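You operate a simulated robot arm through the tools that you are given. There is no shell and no other tool. Be economical: measure what you need, move in short steps, check, and stop when the job is done.

You are at the controls of a simulated two-armed robot. One attempt, no reset.

## Task
Count out a tray of seed from tin 721 on the white board with holes.
Fine: empty the tin on the board and put it back; tilt the spare seed off, board level again; pull the yellow slide and leave it out, then pull out the wooden drawer with the tray.

Only the result counts: the job must be done as asked and must still hold three seconds after the hand-in. Knocking over, shifting, dropping, spilling or breaking anything else fails it.

## Robot
Two 7-joint arms with fingered hands on one trunk, on a base that drives. Base frame: it is fixed to the floor where the robot stands at the start and does not move with it; the origin is under the middle of the robot, x ahead of it, y to its left, z up. Lengths are in m, angles in degrees, forces in N, time in s.
The left shoulder is at the start at [0.012, 0.184, 1.066], the right one opposite. Places, roughly: tin [0.5, -2.5, 0.75]; white board with holes [0.6, -0.7, 0.9]; wooden drawer under the stand [0.6, -0.7, 0.8]; yellow slide under the board [0.6, -0.7, 0.9]. Payload 4 kg a hand.
The tool frame of a hand sits at the grasp point between the pads (the TCP): z along the fingers, y along the line on which they close. The tips reach 0.036 m beyond it. The gripper opens to 0.124 m. The gripper's body begins 0.042 m behind the TCP. The gripper is a hand of 4 fingers: y runs from the thumb to the fingers, the wrist lies at [-0.015, -0.099, -0.189] in the tool frame, and closing takes about 1.5 s.
Orientation is that of the tool frame in the base frame, as a unit quaternion [w, x, y, z]. With the fingers straight down and the wrist toward the robot, the tool's x, y and z point along [0, 1, 0], [1, 0, 0] and [0, 0, -1] of the base frame.

## Interface
- The arms move only by the tool servo_tool. It takes "left_commands", "right_commands" or both (then of equal length, played together; a hand with none holds still); each is a list that holds one entry, the list of rows, each a list of 7 numbers: the shift along the base's x, y, z in m, then the turn, a rotation vector about the base's x, y, z in degrees, then the finger opening in m, from 0 to 0.124. In form: [[[dx, dy, dz, rx, ry, rz, fingers], ...]]. A call has 1 to 20 rows; each row shifts and turns the commanded pose from where the row before left it. A row lasts 0.2 s, in which the tool goes at most 0.05 m and 8.6 degrees; a call with a longer step from one row to the next is refused whole, and so is a gripper value outside its range. Where a pose cannot be reached the arm comes as near as it can. A force on the tool above 90 N (or 10 N above the force at the start of the call, whichever is more), or a blocked arm, ends the call early, and 0.2 s more pass. Each finger travels about 0.045 m/s and halts on what it meets, pressing with about 24 N; the grip force reading is that of the motor and also rises with nothing between the fingers. The clock runs only during rows and for 0.2 s after the last one: add rows that do not move to give the fingers time. It gives the time, the measured TCP pose, the force on the tool (base axes), the opening and the grip force at its end, in the units of the frame above (readings bear some noise), with the torque about the TCP (base axes, N m) and any sound that the robot's microphone picked up, and new pictures: "show" is both (left out), scene, wrist or none (wrist: the cameras of the hands that moved).
- Cameras (640 x 400 px; columns grow to the right, rows downward): "scene" is now at [0.1109, -0.0295, 1.3052]; the picture's right is [-0.53, -0.84, 0.07], its down [-0.42, 0.19, -0.89] and it looks along [0.73, -0.50, -0.46] (base axes); focal length 214 px, centre (320, 200). "left" rides on the left gripper at [-0.075, -0.086, -0.123] in its tool frame; the picture's right is [-0.70, -0.34, 0.63], its down [0.64, -0.68, 0.35] and it looks along [0.32, 0.65, 0.69] (tool axes); focal length 275 px, centre (320, 200). "right" rides on the right gripper at [0.075, -0.086, -0.123] in its tool frame; the picture's right is [-0.70, 0.34, -0.63], its down [-0.64, -0.68, 0.35] and it looks along [-0.32, 0.65, 0.69] (tool axes); focal length 275 px, centre (320, 200). There is no depth. A picture from a camera that has moved, and an enlarged one, comes with that camera's place and axes in the base frame and with its lens.
- lift_body(by): slides the trunk up (or, below 0, down) by that many m; the arms and the scene camera ride with it, the base frame stays. It gives what a move gives, with no picture.
- steer(legs): drives the robot by 1 to 6 legs, each [ahead, left, turn to the left] in m, m and degrees, along the robot's own axes; the way and the turn of a leg run together, so that a leg with both is an arc; at most 1.5 m and 180 degrees a leg. The arms and the cameras ride along, it lands a little off, and it stops where it bumps. It gives what a move gives, and a new picture of the scene camera.
- set_grasp(shape, hand): the hand has 4 fingers and takes this shape, open, in about a second: jaw (thumb against the fingers, like two jaws); tri (thumb and two fingers); tip (a fingertip pinch); poke (one finger out to press); point (the index stretched); flat (the hand flat); cup (the hand cupped); fist (a fist). The gripper value then closes the fingers along that shape, each until it touches; the sizes above hold for jaw. It gives what a move gives, with no picture.
- aim_head(pan, tilt): turns the head with the scene camera to pan (to the left, within 86 degrees either way) and tilt (down, from -29 to 69), counted from straight ahead of the robot. It gives what a move gives, and a new picture of the scene camera.
- zoom(camera, box): a new picture of the part [left, top, right, bottom] of that camera's present view, enlarged. It takes no simulated time.
- hand_in(): hands the job in; it is judged then, once.

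Work in short steps. Places have to be worked out from the pictures, the camera data and where the tool is seen: move nearer, look again, correct. Check each grasp and each placing, and mend what went wrong. You have 120 turns and 260 pictures in all, those below and enlarged ones among them. Open the grippers and draw the arms clear of the work before you hand the job in, unless the task says otherwise; then end with one line.

The tools are called after ">>>" as a command line: name --argument value ..., lists and objects as JSON in quotes. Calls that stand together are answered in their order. servo_tool: Moves the arms, as the interface text tells. Its arguments: {"type":"object","properties":{"left_commands":{"type":"array"},"right_commands":{"type":"array"},"show":{"type":"string","enum":["both","scene","wrist","none"]}},"required":[]} The other tools are called the same way: lift_body (by) slides the trunk up or down; set_grasp (shape, hand) gives the hand a shape; steer (legs) drives the base; aim_head (pan, tilt) turns the head that bears the scene camera; zoom (camera, box) takes an enlarged picture of a part of a camera's view; hand_in () hands the job in.

At the start:

```text
time: 0.0
left_tcp_pos: [0.697, -0.0351, 1.268]
left_tcp_rot: [0.015, 0.688, 0.725, 0.017]
left_ft_force: [-0.9, 0.3, -0.2]
left_moment: [0.0, 0.0, 0.02]
left_finger_gap: 0.124
left_gripper_force: 0.0
left_shape: jaw
right_tcp_pos: [0.4475, -0.5365, 1.2939]
right_tcp_rot: [0.006, 0.689, 0.725, 0.009]
right_ft_force: [-0.8, -0.5, -0.9]
right_moment: [0.05, -0.06, -0.01]
right_finger_gap: 0.1241
right_gripper_force: 0.0
right_shape: jaw
trunk travel left (down, up): [-0.225, 0.253]
robot x, y, heading: [-0.0069, 0.0213, 3.0]
head pan, tilt: [-35.6, 21.1]
```

scene: 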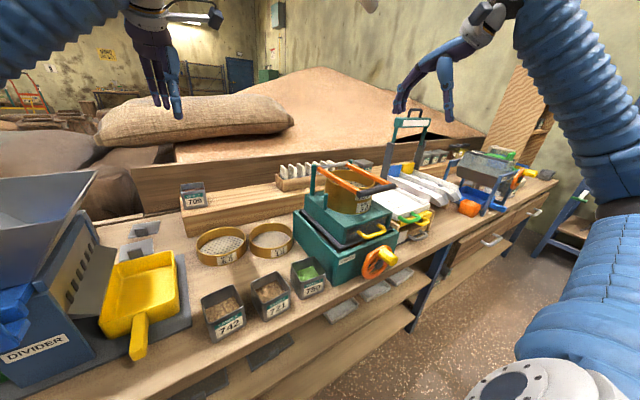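
right: 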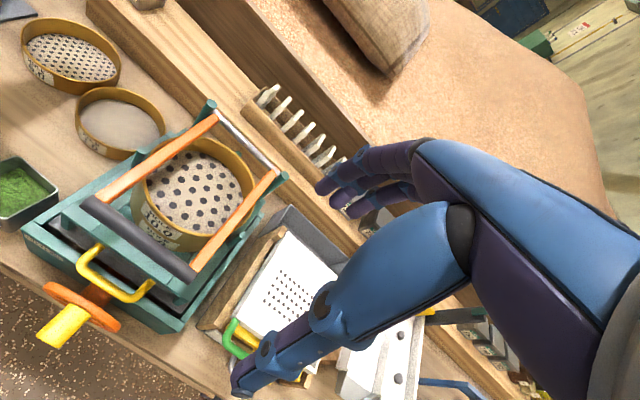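
left: 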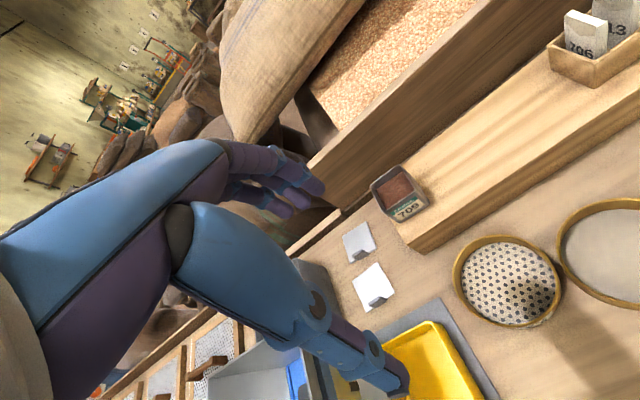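

The tin should be far to the right (y≈-2.5), with the board at about y≈-0.7. I'll look right first and zoom in on the board.

>>> aim_head --pan -70 --tilt 25

>>> zoom --camera "right" --box '[180, 180, 440, 400]'

```text
time: 1.0
left_tcp_pos: [0.7036, -0.0271, 1.2674]
left_tcp_rot: [0.017, 0.688, 0.726, 0.017]
left_ft_force: [-0.2, -0.5, -0.1]
left_moment: [0.0, 0.0, -0.01]
left_finger_gap: 0.1237
left_gripper_force: 0.0
left_shape: jaw
right_tcp_pos: [0.4555, -0.5283, 1.2902]
right_tcp_rot: [0.003, 0.688, 0.725, 0.004]
right_ft_force: [-0.2, -0.1, -0.1]
right_moment: [0.02, 0.01, 0.03]
right_finger_gap: 0.1238
right_gripper_force: 0.1
right_shape: jaw
trunk travel left (down, up): [-0.225, 0.253]
robot x, y, heading: [-0.0029, 0.0252, 2.7]
head pan, tilt: [-70.0, 25.0]
camera scene: at [0.076, -0.0575, 1.3016], right [-0.91, -0.39, 0.13], down [-0.29, 0.38, -0.88], along [0.29, -0.84, -0.46], focal length 214 px, centre (320, 200)
```

scene: 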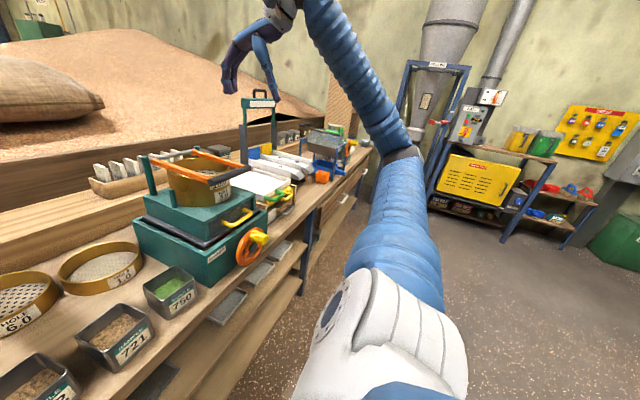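

```text
1.82 times, centred on (310, 290) of right
camera zoom: at [0.3636, -0.4588, 1.4135], right [0.36, -0.68, 0.64], down [-0.64, -0.68, -0.35], along [0.67, -0.28, -0.68], focal length 500 px, centre (338, 36)
```

zoom: 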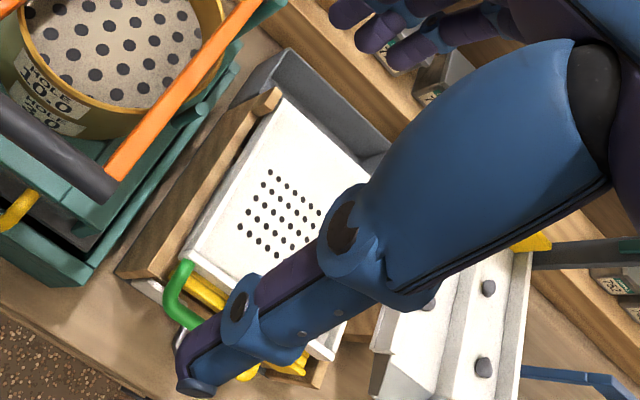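

A tin next to me may already read 721, which disagrees with the rough place. I'll zoom to read the labels.

>>> zoom --camera "scene" --box '[0, 240, 220, 400]'

>>> zoom --camera "scene" --box '[220, 80, 400, 220]'

```text
2.50 times, centred on (110, 320) of scene
camera zoom: at [0.076, -0.0575, 1.3016], right [-0.91, -0.39, 0.13], down [-0.29, 0.38, -0.88], along [0.29, -0.84, -0.46], focal length 536 px, centre (845, -100)
```

zoom: 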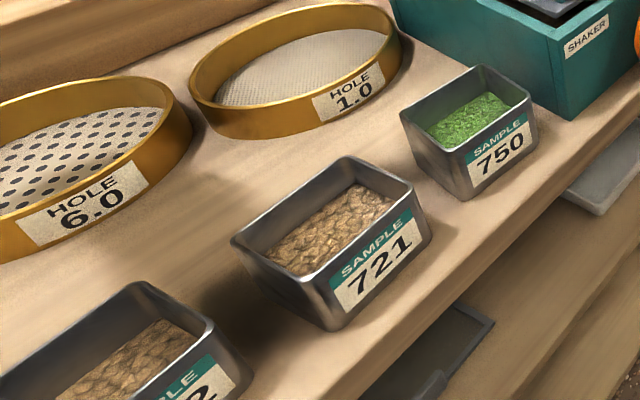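

```text
2.86 times, centred on (310, 150) of scene
camera zoom: at [0.076, -0.0575, 1.3016], right [-0.91, -0.39, 0.13], down [-0.29, 0.38, -0.88], along [0.29, -0.84, -0.46], focal length 613 px, centre (349, 343)
```

zoom: 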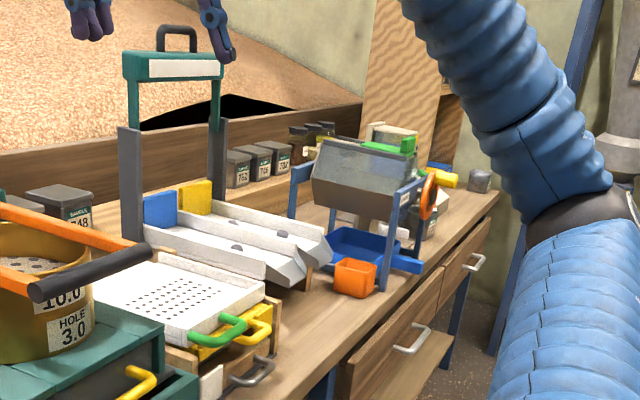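

Tin "SAMPLE 721" is right here, at about [0.5,-0.13,0.8]. My arm hides the hinted spot at y=-2.5, so I'll strafe right to the board and check there for another 721.

>>> steer --legs '[[0, -0.75, 0]]'

>>> aim_head --pan -80 --tilt 20

```text
time: 1.8
left_tcp_pos: [0.7112, -0.0233, 1.2688]
left_tcp_rot: [0.018, 0.682, 0.731, 0.017]
left_ft_force: [-0.7, -0.3, 0.1]
left_moment: [-0.03, -0.01, -0.02]
left_finger_gap: 0.1235
left_gripper_force: 0.0
left_shape: jaw
right_tcp_pos: [0.4673, -0.5316, 1.2848]
right_tcp_rot: [0.0, 0.687, 0.727, 0.002]
right_ft_force: [-0.5, -0.1, -0.2]
right_moment: [0.01, -0.04, -0.01]
right_finger_gap: 0.1236
right_gripper_force: 0.0
right_shape: jaw
trunk travel left (down, up): [-0.225, 0.253]
robot x, y, heading: [-0.0059, 0.0198, 3.2]
head pan, tilt: [-70.0, 25.0]
stopped in leg 1: the robot was blocked; the commanded pose is now the measured one
camera scene: at [0.0846, -0.0628, 1.2994], right [-0.91, -0.4, 0.14], down [-0.3, 0.38, -0.87], along [0.29, -0.84, -0.46], focal length 214 px, centre (320, 200)
```

scene: 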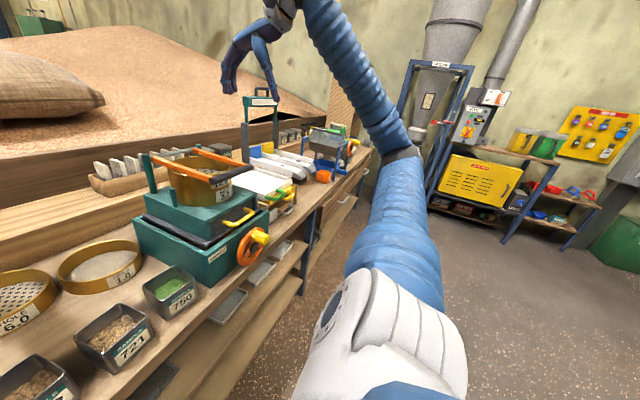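

```text
time: 2.5
left_tcp_pos: [0.7102, -0.023, 1.268]
left_tcp_rot: [0.019, 0.684, 0.729, 0.018]
left_ft_force: [-0.1, -0.1, -0.2]
left_moment: [0.03, 0.01, 0.02]
left_finger_gap: 0.1236
left_gripper_force: 0.1
left_shape: jaw
right_tcp_pos: [0.4641, -0.5313, 1.2887]
right_tcp_rot: [0.003, 0.687, 0.727, 0.001]
right_ft_force: [-0.4, 0.3, -0.2]
right_moment: [0.0, -0.02, 0.01]
right_finger_gap: 0.1238
right_gripper_force: 0.1
right_shape: jaw
trunk travel left (down, up): [-0.225, 0.253]
robot x, y, heading: [-0.0019, 0.0193, 3.2]
head pan, tilt: [-80.0, 20.0]
camera scene: at [0.0694, -0.0667, 1.3112], right [-0.96, -0.23, 0.14], down [-0.21, 0.32, -0.92], along [0.16, -0.92, -0.36], focal length 214 px, centre (320, 200)
```

scene: 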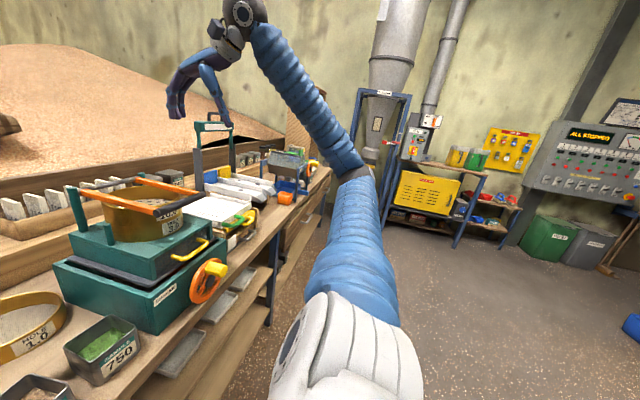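

Blocked, probably by the bench at the base. I'll back off a little, then strafe.

>>> steer --legs '[[-0.12, 0, -3], [0, -0.75, 0]]'

```text
time: 3.2
left_tcp_pos: [0.7122, -0.0204, 1.2685]
left_tcp_rot: [0.018, 0.682, 0.731, 0.018]
left_ft_force: [-0.4, 0.1, 0.1]
left_moment: [0.0, 0.01, 0.02]
left_finger_gap: 0.1238
left_gripper_force: 0.1
left_shape: jaw
right_tcp_pos: [0.4687, -0.531, 1.2842]
right_tcp_rot: [0.0, 0.686, 0.727, 0.0]
right_ft_force: [0.6, 0.0, -0.4]
right_moment: [-0.01, 0.02, 0.01]
right_finger_gap: 0.1237
right_gripper_force: 0.0
right_shape: jaw
trunk travel left (down, up): [-0.225, 0.253]
robot x, y, heading: [-0.0054, 0.019, 3.3]
head pan, tilt: [-80.0, 20.0]
stopped in leg 1: the robot was blocked; the commanded pose is now the measured one
camera scene: at [0.0729, -0.0682, 1.3102], right [-0.96, -0.23, 0.15], down [-0.22, 0.32, -0.92], along [0.16, -0.92, -0.36], focal length 214 px, centre (320, 200)
```

scene: 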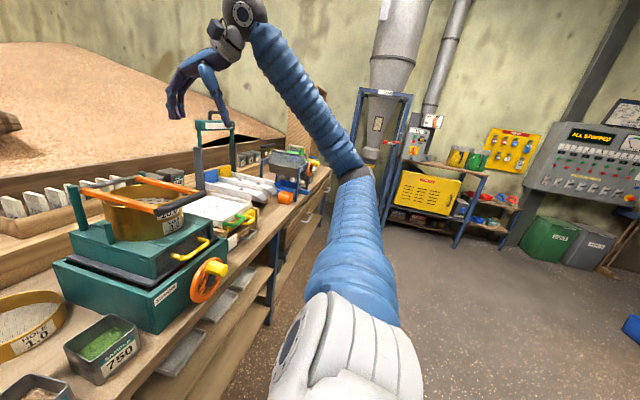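

Blocked backwards as well. I'll look down around the base to see what holds it.

>>> aim_head --pan -40 --tilt 69

>>> aim_head --pan 60 --tilt 60

```text
time: 4.4
left_tcp_pos: [0.7122, -0.0221, 1.2675]
left_tcp_rot: [0.017, 0.684, 0.729, 0.018]
left_ft_force: [0.4, 0.4, 0.4]
left_moment: [0.01, -0.02, -0.03]
left_finger_gap: 0.124
left_gripper_force: 0.0
left_shape: jaw
right_tcp_pos: [0.4661, -0.5316, 1.285]
right_tcp_rot: [0.001, 0.686, 0.727, 0.001]
right_ft_force: [-0.2, -1.2, 0.0]
right_moment: [0.0, -0.01, -0.03]
right_finger_gap: 0.1239
right_gripper_force: 0.1
right_shape: jaw
trunk travel left (down, up): [-0.225, 0.253]
robot x, y, heading: [-0.0053, 0.0195, 3.3]
head pan, tilt: [-40.0, 68.8]
camera scene: at [0.0852, -0.0107, 1.2402], right [-0.59, -0.8, 0.1], down [-0.79, 0.56, -0.25], along [0.15, -0.23, -0.96], focal length 214 px, centre (320, 200)
```

scene: 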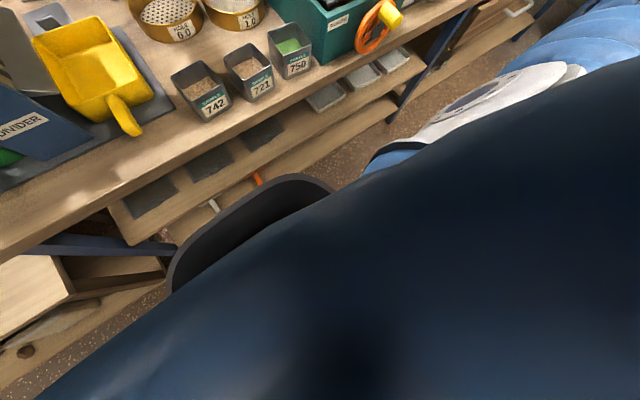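

```text
time: 6.1
left_tcp_pos: [0.7126, -0.0237, 1.2681]
left_tcp_rot: [0.018, 0.683, 0.73, 0.017]
left_ft_force: [0.6, 0.2, 0.6]
left_moment: [-0.01, -0.01, 0.03]
left_finger_gap: 0.1238
left_gripper_force: 0.1
left_shape: jaw
right_tcp_pos: [0.4674, -0.5308, 1.2866]
right_tcp_rot: [0.002, 0.687, 0.727, 0.001]
right_ft_force: [0.4, 0.3, 0.0]
right_moment: [0.02, 0.02, -0.05]
right_finger_gap: 0.1239
right_gripper_force: 0.0
right_shape: jaw
trunk travel left (down, up): [-0.225, 0.253]
robot x, y, heading: [-0.0067, 0.0192, 3.4]
head pan, tilt: [60.0, 60.0]
camera scene: at [0.0718, 0.0826, 1.2507], right [0.88, -0.45, -0.13], down [-0.46, -0.78, -0.43], along [0.09, 0.44, -0.89], focal length 214 px, centre (320, 200)
```

scene: 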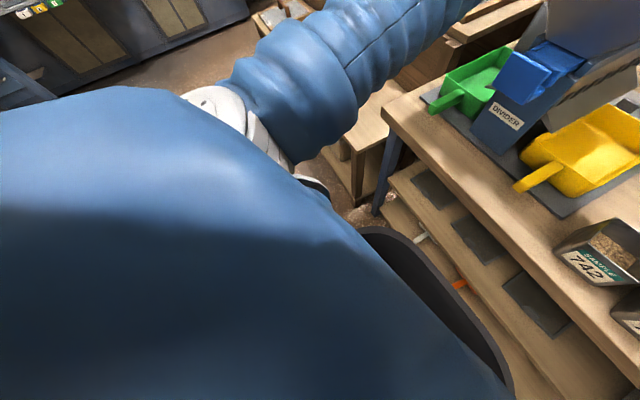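

I'll test small single moves to find a free direction.

>>> steer --legs '[[-0.04, 0, 0]]'

>>> steer --legs '[[0, 0.04, 0]]'

>>> steer --legs '[[0, 0, -10]]'

```text
time: 7.0
left_tcp_pos: [0.6753, -0.0267, 1.2652]
left_tcp_rot: [0.016, 0.683, 0.73, 0.016]
left_ft_force: [0.8, -0.5, 0.8]
left_moment: [0.03, -0.04, 0.02]
left_finger_gap: 0.1241
left_gripper_force: 0.1
left_shape: jaw
right_tcp_pos: [0.4287, -0.5336, 1.2838]
right_tcp_rot: [0.0, 0.687, 0.727, 0.001]
right_ft_force: [0.3, -0.4, 0.4]
right_moment: [-0.01, -0.06, -0.04]
right_finger_gap: 0.1237
right_gripper_force: 0.0
right_shape: jaw
trunk travel left (down, up): [-0.225, 0.253]
robot x, y, heading: [-0.0462, 0.0166, 3.1]
head pan, tilt: [60.0, 60.0]
camera scene: at [0.0342, 0.079, 1.2501], right [0.88, -0.45, -0.13], down [-0.46, -0.78, -0.43], along [0.09, 0.44, -0.89], focal length 214 px, centre (320, 200)
```

scene: 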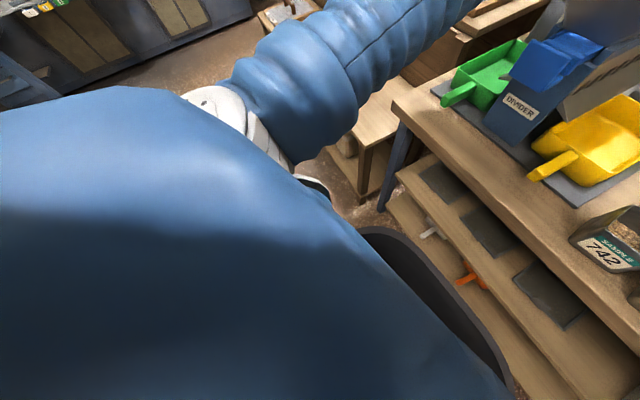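

```text
time: 7.9
left_tcp_pos: [0.6745, 0.0168, 1.2651]
left_tcp_rot: [0.017, 0.683, 0.73, 0.015]
left_ft_force: [0.0, 1.4, -0.6]
left_moment: [-0.05, -0.01, -0.01]
left_finger_gap: 0.1237
left_gripper_force: 0.1
left_shape: jaw
right_tcp_pos: [0.4286, -0.4909, 1.2853]
right_tcp_rot: [0.001, 0.687, 0.727, -0.002]
right_ft_force: [0.6, 1.1, 1.1]
right_moment: [-0.05, 0.0, 0.0]
right_finger_gap: 0.124
right_gripper_force: 0.1
right_shape: jaw
trunk travel left (down, up): [-0.225, 0.253]
robot x, y, heading: [-0.0483, 0.0609, 3.2]
head pan, tilt: [60.0, 60.0]
camera scene: at [0.0339, 0.1222, 1.2501], right [0.88, -0.45, -0.13], down [-0.46, -0.78, -0.43], along [0.09, 0.44, -0.9], focal length 214 px, centre (320, 200)
```

scene: 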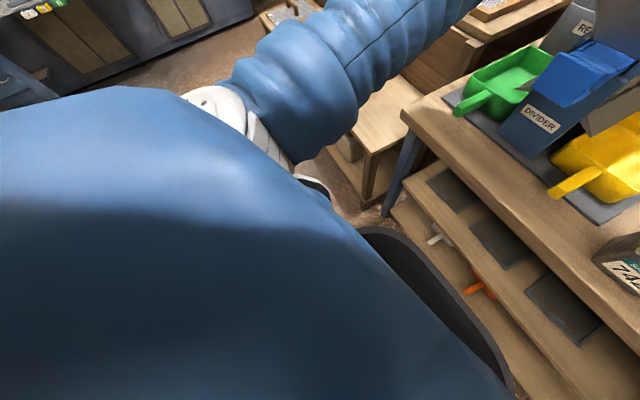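

```text
time: 8.9
left_tcp_pos: [0.6659, -0.0478, 1.2739]
left_tcp_rot: [0.022, 0.714, 0.7, 0.019]
left_ft_force: [-0.2, -0.5, -0.3]
left_moment: [0.0, 0.02, 0.01]
left_finger_gap: 0.1239
left_gripper_force: 0.1
left_shape: jaw
right_tcp_pos: [0.3657, -0.5389, 1.2845]
right_tcp_rot: [0.0, 0.723, 0.691, 0.0]
right_ft_force: [-0.8, -0.3, -0.1]
right_moment: [0.02, 0.02, -0.02]
right_finger_gap: 0.124
right_gripper_force: 0.0
right_shape: jaw
trunk travel left (down, up): [-0.225, 0.253]
robot x, y, heading: [-0.0459, 0.0625, -2.6]
head pan, tilt: [60.0, 60.0]
stopped in leg 1: the robot was blocked; the commanded pose is now the measured one
camera scene: at [0.0363, 0.1123, 1.2504], right [0.83, -0.54, -0.13], down [-0.54, -0.73, -0.43], along [0.14, 0.43, -0.89], focal length 214 px, centre (320, 200)
```

scene: 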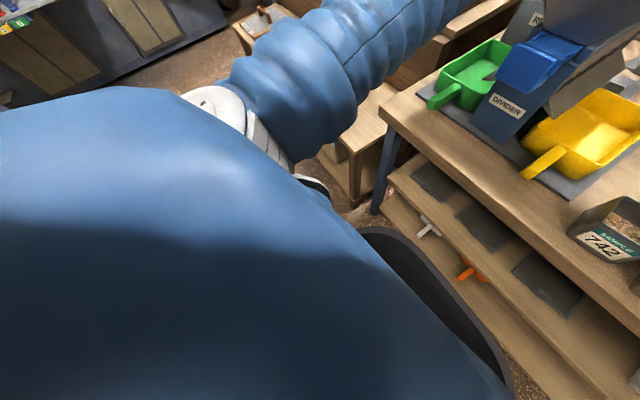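

Backing off freed it. I'll back off a bit more and then strafe right.

>>> steer --legs '[[-0.08, 0, 0]]'

>>> steer --legs '[[0, -0.6, 0]]'

```text
time: 9.6
left_tcp_pos: [0.6673, -0.0469, 1.274]
left_tcp_rot: [0.022, 0.714, 0.699, 0.02]
left_ft_force: [-0.3, 0.8, 0.5]
left_moment: [0.0, 0.01, 0.04]
left_finger_gap: 0.1239
left_gripper_force: 0.1
left_shape: jaw
right_tcp_pos: [0.3669, -0.5366, 1.2842]
right_tcp_rot: [-0.001, 0.723, 0.691, 0.0]
right_ft_force: [0.0, 0.2, -0.4]
right_moment: [0.0, 0.02, 0.04]
right_finger_gap: 0.1239
right_gripper_force: 0.1
right_shape: jaw
trunk travel left (down, up): [-0.225, 0.253]
robot x, y, heading: [-0.0506, 0.0606, -2.7]
head pan, tilt: [60.0, 60.0]
stopped in leg 1: the robot was blocked; the commanded pose is now the measured one
camera scene: at [0.0373, 0.1121, 1.2501], right [0.83, -0.54, -0.13], down [-0.54, -0.73, -0.43], along [0.13, 0.43, -0.89], focal length 214 px, centre (320, 200)
```

scene: 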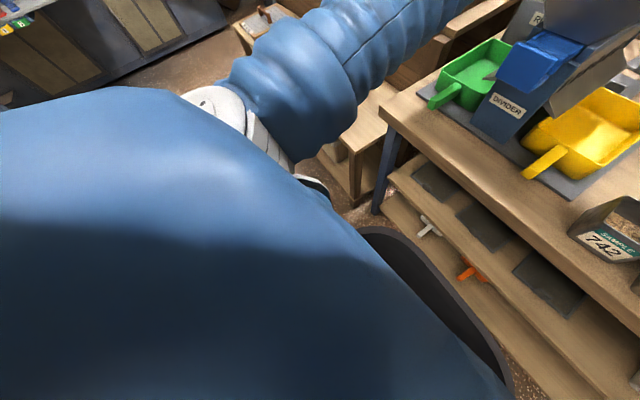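

```text
time: 10.8
left_tcp_pos: [0.6796, -0.0536, 1.2896]
left_tcp_rot: [0.031, 0.69, 0.723, 0.026]
left_ft_force: [-0.7, -0.2, -0.3]
left_moment: [0.03, 0.02, 0.0]
left_finger_gap: 0.124
left_gripper_force: 0.1
left_shape: jaw
right_tcp_pos: [0.3961, -0.5742, 1.2844]
right_tcp_rot: [0.001, 0.709, 0.705, 0.001]
right_ft_force: [0.7, 0.0, 0.4]
right_moment: [0.02, 0.04, -0.02]
right_finger_gap: 0.1238
right_gripper_force: 0.0
right_shape: jaw
trunk travel left (down, up): [-0.225, 0.253]
robot x, y, heading: [-0.0414, 0.0031, -0.5]
head pan, tilt: [60.0, 60.0]
stopped in leg 1: the robot was blocked; the commanded pose is now the measured one
camera scene: at [0.0402, 0.0617, 1.2494], right [0.85, -0.51, -0.13], down [-0.51, -0.75, -0.43], along [0.12, 0.43, -0.89], focal length 214 px, centre (320, 200)
```

scene: 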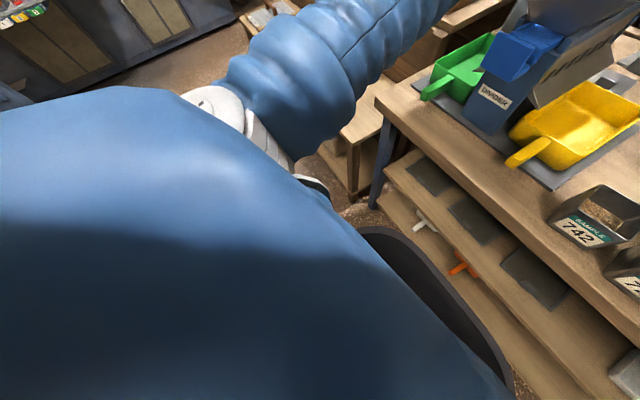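

Something also blocks on the right or behind. I'll look down to my right and rear.

>>> aim_head --pan -86 --tilt 55

>>> aim_head --pan 86 --tilt 45

```text
time: 13.1
left_tcp_pos: [0.677, -0.0551, 1.2905]
left_tcp_rot: [0.032, 0.692, 0.721, 0.025]
left_ft_force: [-0.1, 0.5, -0.9]
left_moment: [0.05, -0.02, 0.03]
left_finger_gap: 0.1237
left_gripper_force: 0.0
left_shape: jaw
right_tcp_pos: [0.3921, -0.5738, 1.2891]
right_tcp_rot: [0.003, 0.71, 0.704, 0.001]
right_ft_force: [-0.1, -0.6, -1.3]
right_moment: [0.01, 0.02, -0.01]
right_finger_gap: 0.1243
right_gripper_force: 0.1
right_shape: jaw
trunk travel left (down, up): [-0.225, 0.253]
robot x, y, heading: [-0.0418, 0.0004, -0.5]
head pan, tilt: [-85.9, 55.0]
camera scene: at [0.0104, -0.0649, 1.2613], right [-0.99, -0.06, 0.15], down [-0.14, 0.82, -0.56], along [-0.09, -0.57, -0.81], focal length 214 px, centre (320, 200)
```

scene: 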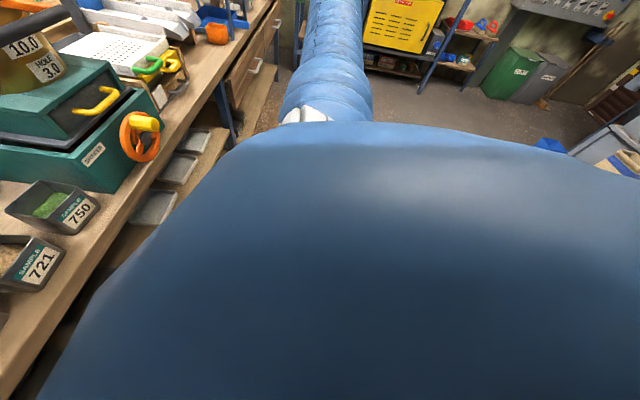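

```text
time: 15.7
left_tcp_pos: [0.6755, -0.0555, 1.289]
left_tcp_rot: [0.032, 0.692, 0.721, 0.026]
left_ft_force: [0.0, -0.9, 0.3]
left_moment: [0.02, -0.02, -0.04]
left_finger_gap: 0.1241
left_gripper_force: 0.0
left_shape: jaw
right_tcp_pos: [0.3921, -0.5724, 1.2896]
right_tcp_rot: [0.003, 0.71, 0.704, 0.001]
right_ft_force: [0.0, -0.2, -0.9]
right_moment: [0.03, 0.0, -0.01]
right_finger_gap: 0.1241
right_gripper_force: 0.0
right_shape: jaw
trunk travel left (down, up): [-0.225, 0.253]
robot x, y, heading: [-0.042, 0.0045, -0.7]
head pan, tilt: [85.9, 45.0]
camera scene: at [0.0142, 0.088, 1.2739], right [0.99, -0.08, -0.15], down [-0.16, -0.71, -0.69], along [-0.05, 0.7, -0.71], focal length 214 px, centre (320, 200)
```

scene: 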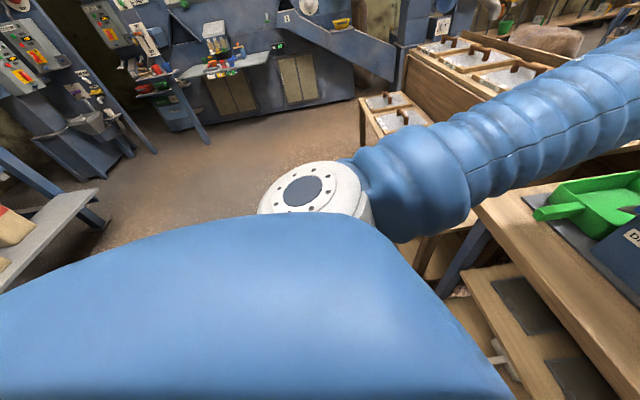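

The left arm is deflected relative to the body (4 cm left, 2 cm up), so the left forearm is probably catching the tall divider hopper. I'll raise the trunk to clear it.

>>> lift_body --by 0.22

>>> aim_head --pan 40 --tilt 35

```text
time: 18.0
left_tcp_pos: [0.6817, -0.0608, 1.504]
left_tcp_rot: [0.028, 0.693, 0.72, 0.024]
left_ft_force: [0.1, 0.3, 0.4]
left_moment: [-0.02, 0.0, 0.01]
left_finger_gap: 0.1238
left_gripper_force: 0.0
left_shape: jaw
right_tcp_pos: [0.3977, -0.5775, 1.5024]
right_tcp_rot: [-0.001, 0.71, 0.704, 0.0]
right_ft_force: [-0.3, -0.5, -0.1]
right_moment: [-0.04, 0.0, 0.02]
right_finger_gap: 0.1239
right_gripper_force: 0.0
right_shape: jaw
trunk travel left (down, up): [-0.445, 0.033]
robot x, y, heading: [-0.0413, 0.0023, -0.2]
head pan, tilt: [85.9, 45.0]
```

```text
time: 19.2
left_tcp_pos: [0.6835, -0.0617, 1.5045]
left_tcp_rot: [0.028, 0.693, 0.72, 0.025]
left_ft_force: [-0.5, -0.3, 0.0]
left_moment: [0.02, 0.01, 0.02]
left_finger_gap: 0.1238
left_gripper_force: 0.0
left_shape: jaw
right_tcp_pos: [0.3979, -0.5774, 1.5047]
right_tcp_rot: [-0.001, 0.71, 0.704, -0.001]
right_ft_force: [0.2, -0.4, 0.2]
right_moment: [0.01, -0.01, 0.0]
right_finger_gap: 0.1241
right_gripper_force: 0.0
right_shape: jaw
trunk travel left (down, up): [-0.445, 0.033]
robot x, y, heading: [-0.0393, 0.0055, -0.6]
head pan, tilt: [40.0, 35.0]
camera scene: at [0.0183, 0.0584, 1.5173], right [0.64, -0.77, 0.0], down [-0.45, -0.36, -0.82], along [0.63, 0.52, -0.58], focal length 214 px, centre (320, 200)
```

scene: 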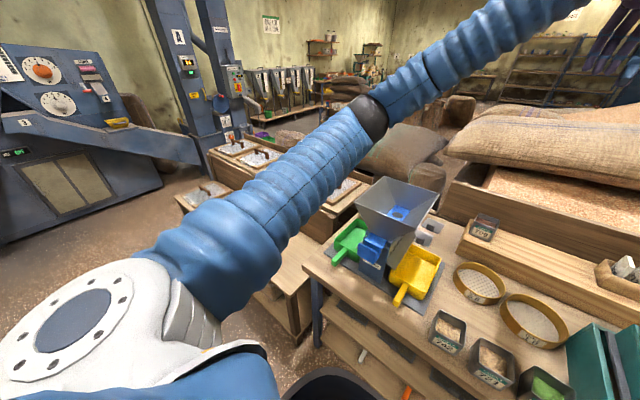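

The hopper stands free below the arm now. I'll strafe right with the trunk up.

>>> steer --legs '[[-0.1, 0, 0], [0, -0.7, 0]]'

>>> aim_head --pan -60 --tilt 30

```text
time: 23.7
left_tcp_pos: [0.5733, -0.7644, 1.505]
left_tcp_rot: [0.028, 0.697, 0.716, 0.024]
left_ft_force: [-0.2, 0.5, 0.3]
left_moment: [0.01, -0.01, 0.04]
left_finger_gap: 0.1242
left_gripper_force: 0.1
left_shape: jaw
right_tcp_pos: [0.2836, -1.2779, 1.5042]
right_tcp_rot: [0.0, 0.714, 0.7, 0.0]
right_ft_force: [0.2, -0.6, -0.4]
right_moment: [-0.01, -0.05, -0.01]
right_finger_gap: 0.1238
right_gripper_force: 0.1
right_shape: jaw
trunk travel left (down, up): [-0.445, 0.033]
robot x, y, heading: [-0.1491, -0.6928, -1.1]
head pan, tilt: [40.0, 35.0]
camera scene: at [-0.0895, -0.6381, 1.5173], right [0.63, -0.78, 0.0], down [-0.45, -0.36, -0.82], along [0.64, 0.52, -0.58], focal length 214 px, centre (320, 200)
```

scene: 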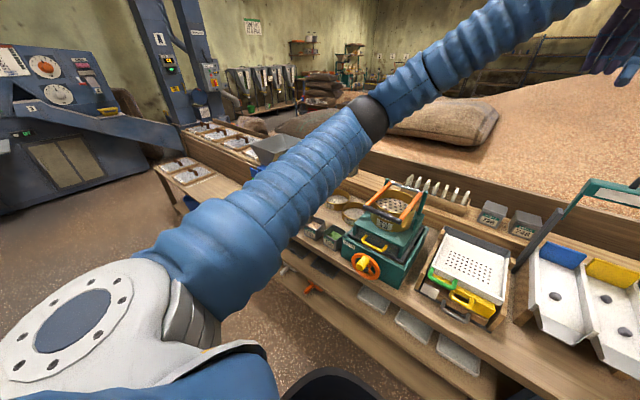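

```text
time: 25.5
left_tcp_pos: [0.5737, -0.7633, 1.5044]
left_tcp_rot: [0.028, 0.697, 0.716, 0.024]
left_ft_force: [0.3, -0.3, -0.2]
left_moment: [-0.02, -0.04, 0.01]
left_finger_gap: 0.1238
left_gripper_force: 0.1
left_shape: jaw
right_tcp_pos: [0.2843, -1.278, 1.5049]
right_tcp_rot: [0.0, 0.714, 0.7, 0.0]
right_ft_force: [-0.3, -0.2, -0.3]
right_moment: [0.0, -0.02, -0.03]
right_finger_gap: 0.1239
right_gripper_force: 0.0
right_shape: jaw
trunk travel left (down, up): [-0.445, 0.033]
robot x, y, heading: [-0.1528, -0.6929, -1.0]
head pan, tilt: [-60.0, 30.0]
camera scene: at [-0.1141, -0.7727, 1.5252], right [-0.87, -0.48, 0.0], down [-0.25, 0.44, -0.86], along [0.42, -0.76, -0.5], focal length 214 px, centre (320, 200)
```

scene: 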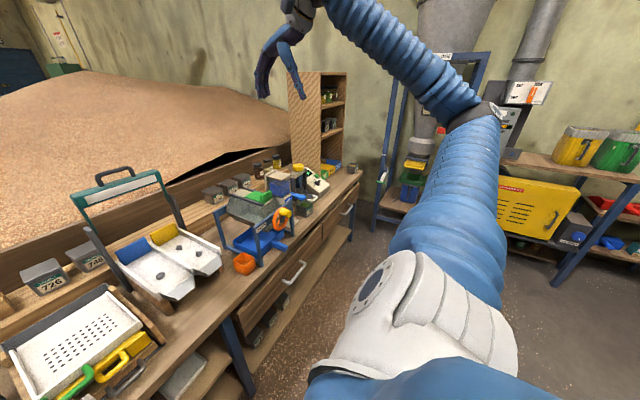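

The hinted spot projects to about (352,173), the far end of the bench. I'll zoom there.

>>> zoom --camera "scene" --box '[180, 100, 400, 240]'

>>> zoom --camera "scene" --box '[0, 200, 220, 400]'

```text
2.86 times, centred on (290, 170) of scene
camera zoom: at [-0.1141, -0.7727, 1.5252], right [-0.87, -0.48, 0.0], down [-0.25, 0.44, -0.86], along [0.42, -0.76, -0.5], focal length 613 px, centre (406, 286)
```

zoom: 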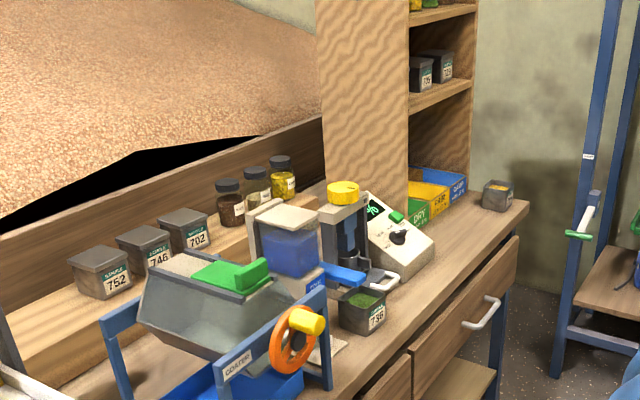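

```text
2.00 times, centred on (110, 300) of scene
camera zoom: at [-0.1141, -0.7727, 1.5252], right [-0.87, -0.48, 0.0], down [-0.25, 0.44, -0.86], along [0.42, -0.76, -0.5], focal length 429 px, centre (740, 0)
```

zoom: 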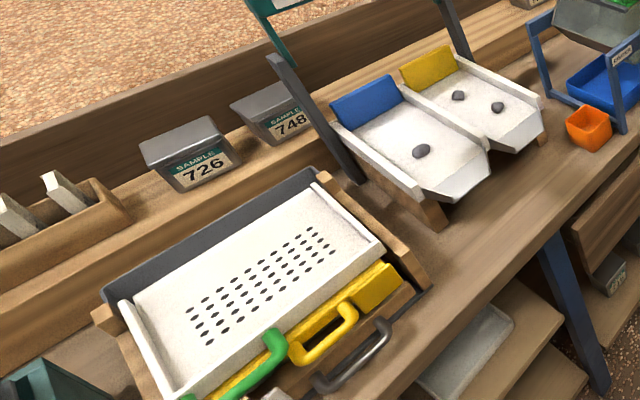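

There is a tin at the far end too. I'll drive nearer to read its label.

>>> steer --legs '[[0, -1.2, 0]]'

```text
time: 31.6
left_tcp_pos: [0.5493, -1.9695, 1.5043]
left_tcp_rot: [0.028, 0.698, 0.716, 0.024]
left_ft_force: [0.1, -0.2, 0.3]
left_moment: [0.04, 0.03, 0.0]
left_finger_gap: 0.124
left_gripper_force: 0.0
left_shape: jaw
right_tcp_pos: [0.2592, -2.482, 1.5041]
right_tcp_rot: [0.0, 0.714, 0.7, 0.0]
right_ft_force: [-0.8, 0.0, 0.0]
right_moment: [0.02, -0.03, 0.0]
right_finger_gap: 0.124
right_gripper_force: 0.0
right_shape: jaw
trunk travel left (down, up): [-0.445, 0.033]
robot x, y, heading: [-0.1759, -1.8952, -1.2]
head pan, tilt: [-60.0, 30.0]
camera scene: at [-0.1381, -1.9758, 1.5252], right [-0.88, -0.48, 0.0], down [-0.24, 0.44, -0.86], along [0.42, -0.76, -0.5], focal length 214 px, centre (320, 200)
```

scene: 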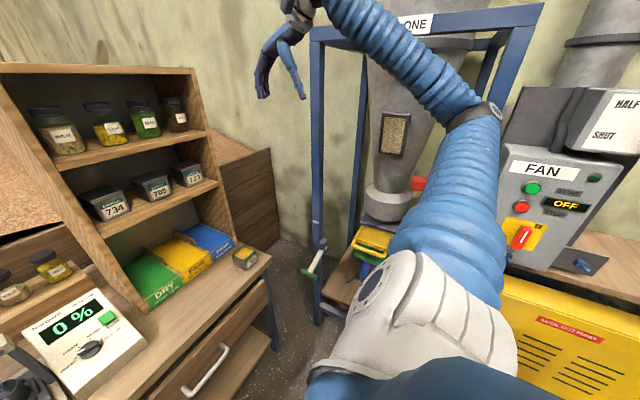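

>>> zoom --camera "scene" --box '[190, 220, 290, 290]'

>>> zoom --camera "scene" --box '[70, 140, 230, 240]'

```text
5.71 times, centred on (240, 255) of scene
camera zoom: at [-0.1381, -1.9758, 1.5252], right [-0.88, -0.48, 0.0], down [-0.24, 0.44, -0.86], along [0.42, -0.76, -0.5], focal length 1226 px, centre (777, -114)
```

zoom: 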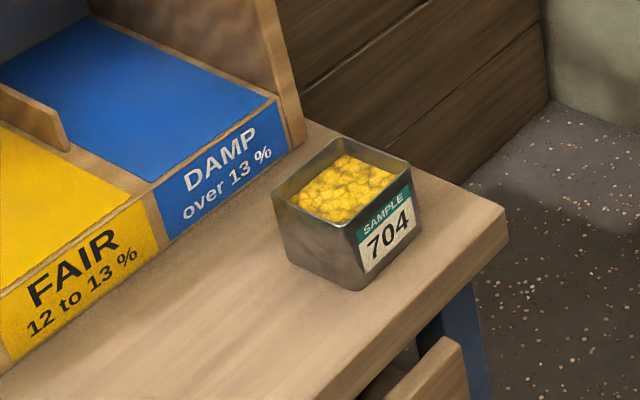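

```text
4.00 times, centred on (150, 190) of scene
camera zoom: at [-0.1381, -1.9758, 1.5252], right [-0.88, -0.48, 0.0], down [-0.24, 0.44, -0.86], along [0.42, -0.76, -0.5], focal length 858 px, centre (1000, 240)
```

zoom: 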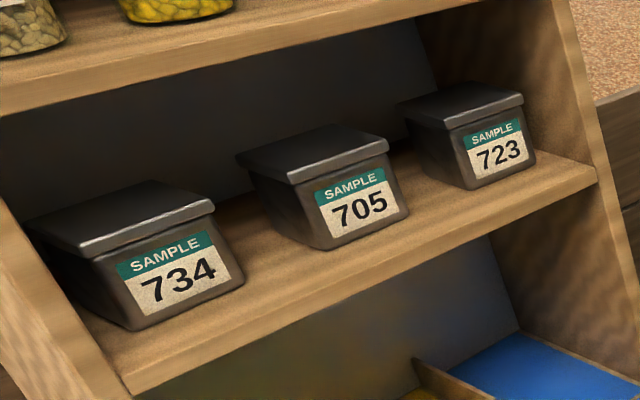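

That one is 704, so the tin near my start, labelled 721, is the right one. I'll drive back to between it and the board.

>>> steer --legs '[[0, 1.4, 1.2]]'

>>> aim_head --pan -10 --tilt 45

```text
time: 38.5
left_tcp_pos: [0.5633, -0.5645, 1.5045]
left_tcp_rot: [0.027, 0.689, 0.724, 0.024]
left_ft_force: [0.0, -0.2, -0.1]
left_moment: [-0.01, -0.01, 0.02]
left_finger_gap: 0.1239
left_gripper_force: 0.1
left_shape: jaw
right_tcp_pos: [0.2838, -1.0851, 1.5038]
right_tcp_rot: [0.0, 0.706, 0.709, 0.0]
right_ft_force: [0.2, -0.4, -0.9]
right_moment: [0.02, -0.01, 0.02]
right_finger_gap: 0.124
right_gripper_force: 0.0
right_shape: jaw
trunk travel left (down, up): [-0.445, 0.033]
robot x, y, heading: [-0.164, -0.5088, 0.3]
head pan, tilt: [-60.0, 30.0]
camera scene: at [-0.1241, -0.5883, 1.5252], right [-0.86, -0.5, 0.0], down [-0.25, 0.43, -0.87], along [0.43, -0.75, -0.5], focal length 214 px, centre (320, 200)
```

scene: 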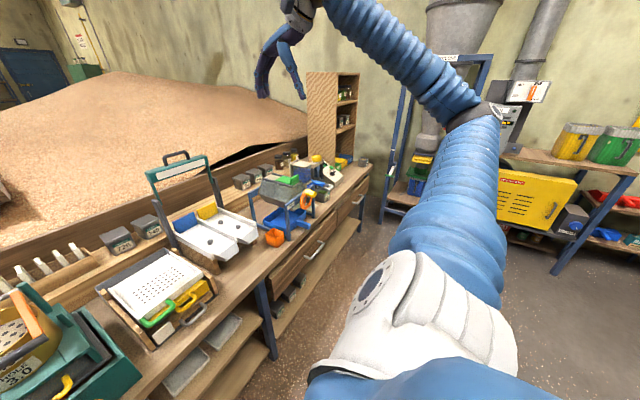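

```text
time: 39.7
left_tcp_pos: [0.5618, -0.5639, 1.5038]
left_tcp_rot: [0.027, 0.689, 0.724, 0.024]
left_ft_force: [0.0, 0.8, 0.2]
left_moment: [-0.01, 0.01, -0.02]
left_finger_gap: 0.1237
left_gripper_force: 0.0
left_shape: jaw
right_tcp_pos: [0.2843, -1.0855, 1.5048]
right_tcp_rot: [0.0, 0.706, 0.709, 0.0]
right_ft_force: [-0.2, 0.4, 0.6]
right_moment: [0.06, 0.01, 0.01]
right_finger_gap: 0.1237
right_gripper_force: 0.1
right_shape: jaw
trunk travel left (down, up): [-0.445, 0.033]
robot x, y, heading: [-0.162, -0.5086, 0.1]
head pan, tilt: [-10.0, 45.0]
camera scene: at [-0.0896, -0.524, 1.5025], right [-0.17, -0.99, 0.0], down [-0.7, 0.12, -0.7], along [0.69, -0.12, -0.71], focal length 214 px, centre (320, 200)
```

scene: 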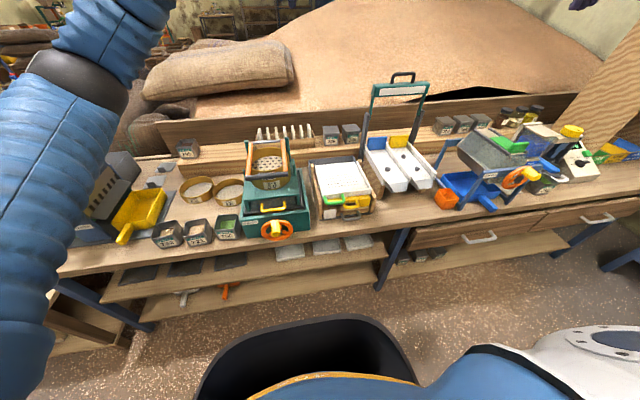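

Positions so far: tin 721 ≈ (0.50,-0.12), board ≈ (0.62,-0.75), bench top z≈0.72. I'll drive to about y=-0.28 so the right hand reaches both, then lower the trunk with the left hand raised clear.

>>> steer --legs '[[0.1, 0.22, 0]]'

>>> lift_body --by -0.2

>>> aim_head --pan -20 --tilt 50

```text
time: 41.5
left_tcp_pos: [0.6627, -0.348, 1.5054]
left_tcp_rot: [0.028, 0.689, 0.723, 0.025]
left_ft_force: [-0.1, -0.1, -0.1]
left_moment: [0.0, 0.0, 0.01]
left_finger_gap: 0.124
left_gripper_force: 0.1
left_shape: jaw
right_tcp_pos: [0.3834, -0.8672, 1.5044]
right_tcp_rot: [0.0, 0.707, 0.707, 0.0]
right_ft_force: [-0.4, 1.0, 0.5]
right_moment: [-0.03, 0.04, -0.02]
right_finger_gap: 0.1239
right_gripper_force: 0.0
right_shape: jaw
trunk travel left (down, up): [-0.445, 0.033]
robot x, y, heading: [-0.0633, -0.2916, 0.3]
head pan, tilt: [-10.0, 45.0]
camera scene: at [0.0101, -0.3062, 1.5024], right [-0.17, -0.99, 0.0], down [-0.7, 0.12, -0.7], along [0.69, -0.12, -0.71], focal length 214 px, centre (320, 200)
```

scene: 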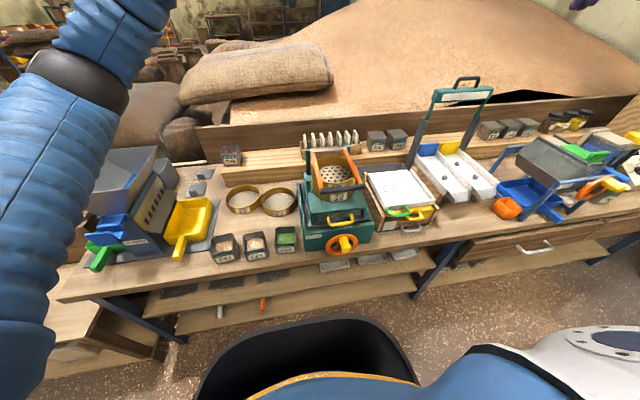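

```text
time: 43.6
left_tcp_pos: [0.6619, -0.3481, 1.3065]
left_tcp_rot: [0.027, 0.689, 0.724, 0.025]
left_ft_force: [-0.3, -0.2, 0.5]
left_moment: [-0.04, -0.02, -0.03]
left_finger_gap: 0.1239
left_gripper_force: 0.0
left_shape: jaw
right_tcp_pos: [0.3821, -0.8674, 1.3055]
right_tcp_rot: [0.001, 0.707, 0.708, 0.0]
right_ft_force: [-0.5, 0.3, 0.0]
right_moment: [-0.01, 0.0, 0.01]
right_finger_gap: 0.1237
right_gripper_force: 0.2
right_shape: jaw
trunk travel left (down, up): [-0.245, 0.233]
robot x, y, heading: [-0.0557, -0.2913, 0.0]
head pan, tilt: [-10.0, 45.0]
```

```text
time: 44.4
left_tcp_pos: [0.6618, -0.348, 1.3052]
left_tcp_rot: [0.027, 0.689, 0.724, 0.025]
left_ft_force: [-0.4, 0.8, -0.5]
left_moment: [0.01, 0.02, -0.01]
left_finger_gap: 0.1241
left_gripper_force: 0.1
left_shape: jaw
right_tcp_pos: [0.3826, -0.8678, 1.3043]
right_tcp_rot: [0.001, 0.706, 0.708, 0.0]
right_ft_force: [0.0, -0.3, 0.8]
right_moment: [-0.01, 0.01, 0.01]
right_finger_gap: 0.1238
right_gripper_force: 0.1
right_shape: jaw
trunk travel left (down, up): [-0.245, 0.233]
robot x, y, heading: [-0.0639, -0.2919, 0.3]
head pan, tilt: [-20.0, 50.0]
camera scene: at [0.0543, -0.3184, 1.2799], right [-0.34, -0.94, 0.04], down [-0.8, 0.26, -0.54], along [0.5, -0.22, -0.84], focal length 214 px, centre (320, 200)
```

scene: 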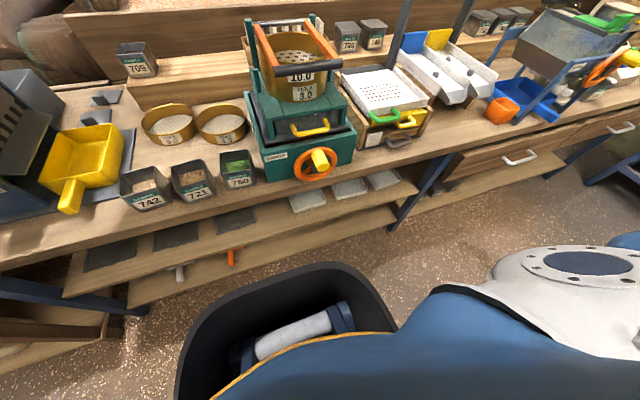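

Everything is in view. I'll zoom on the tins and the board for geometry.

>>> zoom --camera "scene" --box '[110, 130, 270, 230]'

>>> zoom --camera "scene" --box '[320, 50, 460, 160]'

```text
4.00 times, centred on (190, 180) of scene
camera zoom: at [0.0543, -0.3184, 1.2799], right [-0.34, -0.94, 0.04], down [-0.8, 0.26, -0.54], along [0.5, -0.22, -0.84], focal length 858 px, centre (840, 280)
```

zoom: 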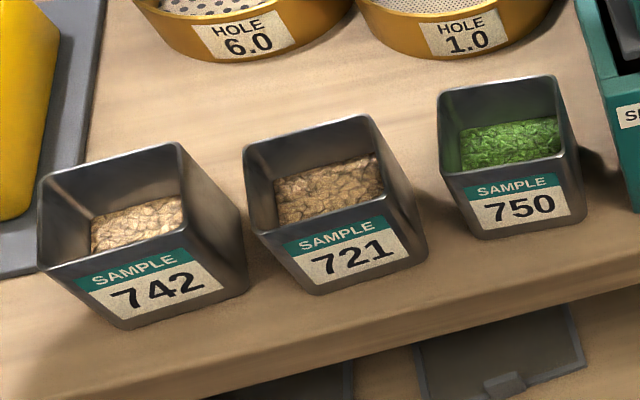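

```text
3.64 times, centred on (390, 105) of scene
camera zoom: at [0.0543, -0.3184, 1.2799], right [-0.34, -0.94, 0.04], down [-0.8, 0.26, -0.54], along [0.5, -0.22, -0.84], focal length 780 px, centre (66, 546)
```

zoom: 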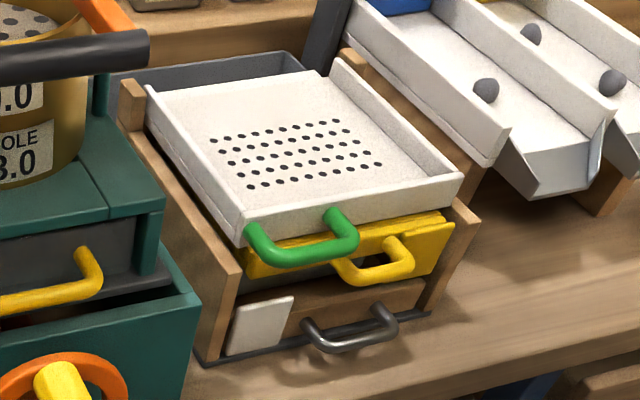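

The label reads SAMPLE 721. Tin centre ≈ (0.54,-0.13), about 0.09 square, rim z≈0.80. I'll move the left hand up and out to the left, clear of the right arm's work area.

>>> servo_tool --left_commands '[[[-0.01, 0.02, 0.035, 0, 0, 0, 0.124], [-0.01, 0.02, 0.035, 0, 0, 0, 0.124], [-0.01, 0.03, 0.03, 0, 0, 0, 0.124], [-0.01, 0.03, 0.03, 0, 0, 0, 0.124], [-0.01, 0.03, 0.03, 0, 0, 0, 0.124], [-0.01, 0.03, 0.02, 0, 0, 0, 0.124], [-0.01, 0.03, 0.02, 0, 0, 0, 0.124], [-0.01, 0.03, 0.02, 0, 0, 0, 0.124], [-0.01, 0.03, 0.02, 0, 0, 0, 0.124]]]' --right_commands '[[[0, 0, 0, 0, 0, 0, 0.124], [0, 0, 0, 0, 0, 0, 0.124], [-0.01, 0, 0, 0, -8.5, 0, 0.124], [-0.01, 0, 0, 0, -8.5, 0, 0.124], [-0.01, 0, 0, 0, -8.5, 0, 0.124], [-0.01, 0, 0, 0, -8.5, 0, 0.124], [-0.01, 0, 0, 0, -8.5, 0, 0.124], [-0.01, 0, 0, 0, -8.5, 0, 0.124], [-0.01, 0, 0, 0, -8.5, 0, 0.124]]]' --show "scene"

```text
time: 46.4
left_tcp_pos: [0.5729, -0.1, 1.5454]
left_tcp_rot: [0.028, 0.689, 0.724, 0.024]
left_ft_force: [-0.2, 0.0, 0.0]
left_moment: [0.01, -0.02, 0.02]
left_finger_gap: 0.1239
left_gripper_force: 0.0
left_shape: jaw
right_tcp_pos: [0.312, -0.8677, 1.3049]
right_tcp_rot: [0.354, 0.614, 0.613, 0.35]
right_ft_force: [0.6, -0.2, -0.5]
right_moment: [0.03, 0.02, 0.0]
right_finger_gap: 0.1238
right_gripper_force: 0.1
right_shape: jaw
trunk travel left (down, up): [-0.245, 0.233]
robot x, y, heading: [-0.0599, -0.2907, -0.0]
head pan, tilt: [-20.0, 50.0]
camera scene: at [0.0538, -0.318, 1.28], right [-0.34, -0.94, 0.04], down [-0.8, 0.26, -0.54], along [0.5, -0.22, -0.84], focal length 214 px, centre (320, 200)
```

scene: 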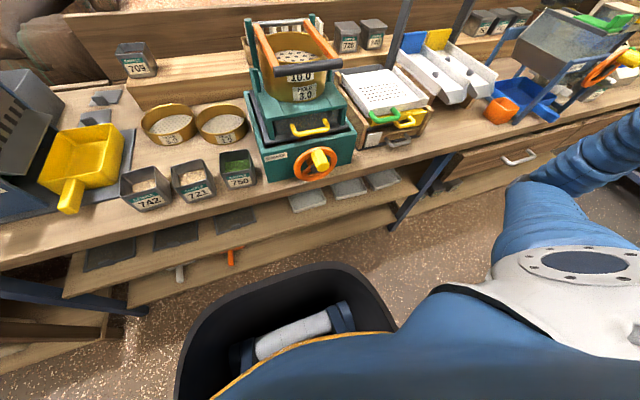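

Pitching works. Now I'll roll +90° about the approach axis while sliding left, to see whether that orientation is reachable.

>>> servo_tool --right_commands '[[[0, 0.04, 0, 7.3, 0, -4.3, 0.124], [0, 0.04, 0, 7.3, 0, -4.3, 0.124], [0, 0.04, 0, 7.3, 0, -4.3, 0.124], [0, 0.04, 0, 7.3, 0, -4.3, 0.124], [0, 0.04, 0, 7.3, 0, -4.3, 0.124], [0, 0.04, 0, 7.3, 0, -4.3, 0.124], [0, 0.04, 0, 7.3, 0, -4.3, 0.124], [0, 0.04, 0, 7.3, 0, -4.3, 0.124], [0, 0.04, 0, 7.3, 0, -4.3, 0.124], [0, 0.04, 0, 7.3, 0, -4.3, 0.124], [0, 0.04, 0, 4.3, 0, -2.5, 0.124], [0, 0.0, 0, 0, 0, 0, 0.124]]]' --show "both"

```text
time: 49.0
left_tcp_pos: [0.5699, -0.0988, 1.5453]
left_tcp_rot: [0.028, 0.689, 0.724, 0.025]
left_ft_force: [-0.9, 0.5, 0.5]
left_moment: [-0.01, -0.02, 0.02]
left_finger_gap: 0.1239
left_gripper_force: 0.0
left_shape: jaw
right_tcp_pos: [0.3499, -0.498, 1.3972]
right_tcp_rot: [0.001, 0.87, 0.007, 0.494]
right_ft_force: [-0.8, -0.3, -0.1]
right_moment: [0.0, -0.02, -0.01]
right_finger_gap: 0.1241
right_gripper_force: 0.1
right_shape: jaw
right hand out of reach, approached as far as the arm can: row 2, 3, 4, 5, 6, 11
trunk travel left (down, up): [-0.245, 0.233]
robot x, y, heading: [-0.0593, -0.2899, 0.2]
head pan, tilt: [-20.0, 50.0]
camera scene: at [0.053, -0.3172, 1.2802], right [-0.34, -0.94, 0.04], down [-0.8, 0.26, -0.54], along [0.5, -0.22, -0.84], focal length 214 px, centre (320, 200)
camera right: at [0.2816, -0.4118, 1.5263], right [-0.9, -0.35, -0.27], down [-0.04, 0.67, -0.74], along [0.44, -0.65, -0.62], focal length 275 px, centre (320, 200)
```

scene: 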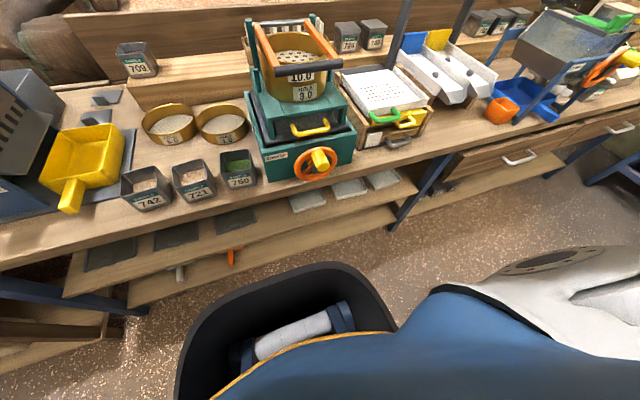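
right: 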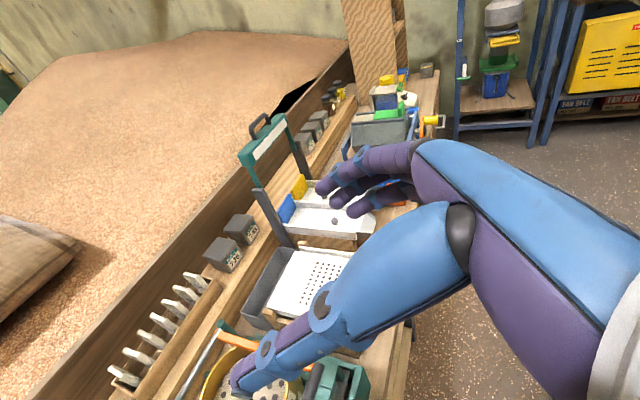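

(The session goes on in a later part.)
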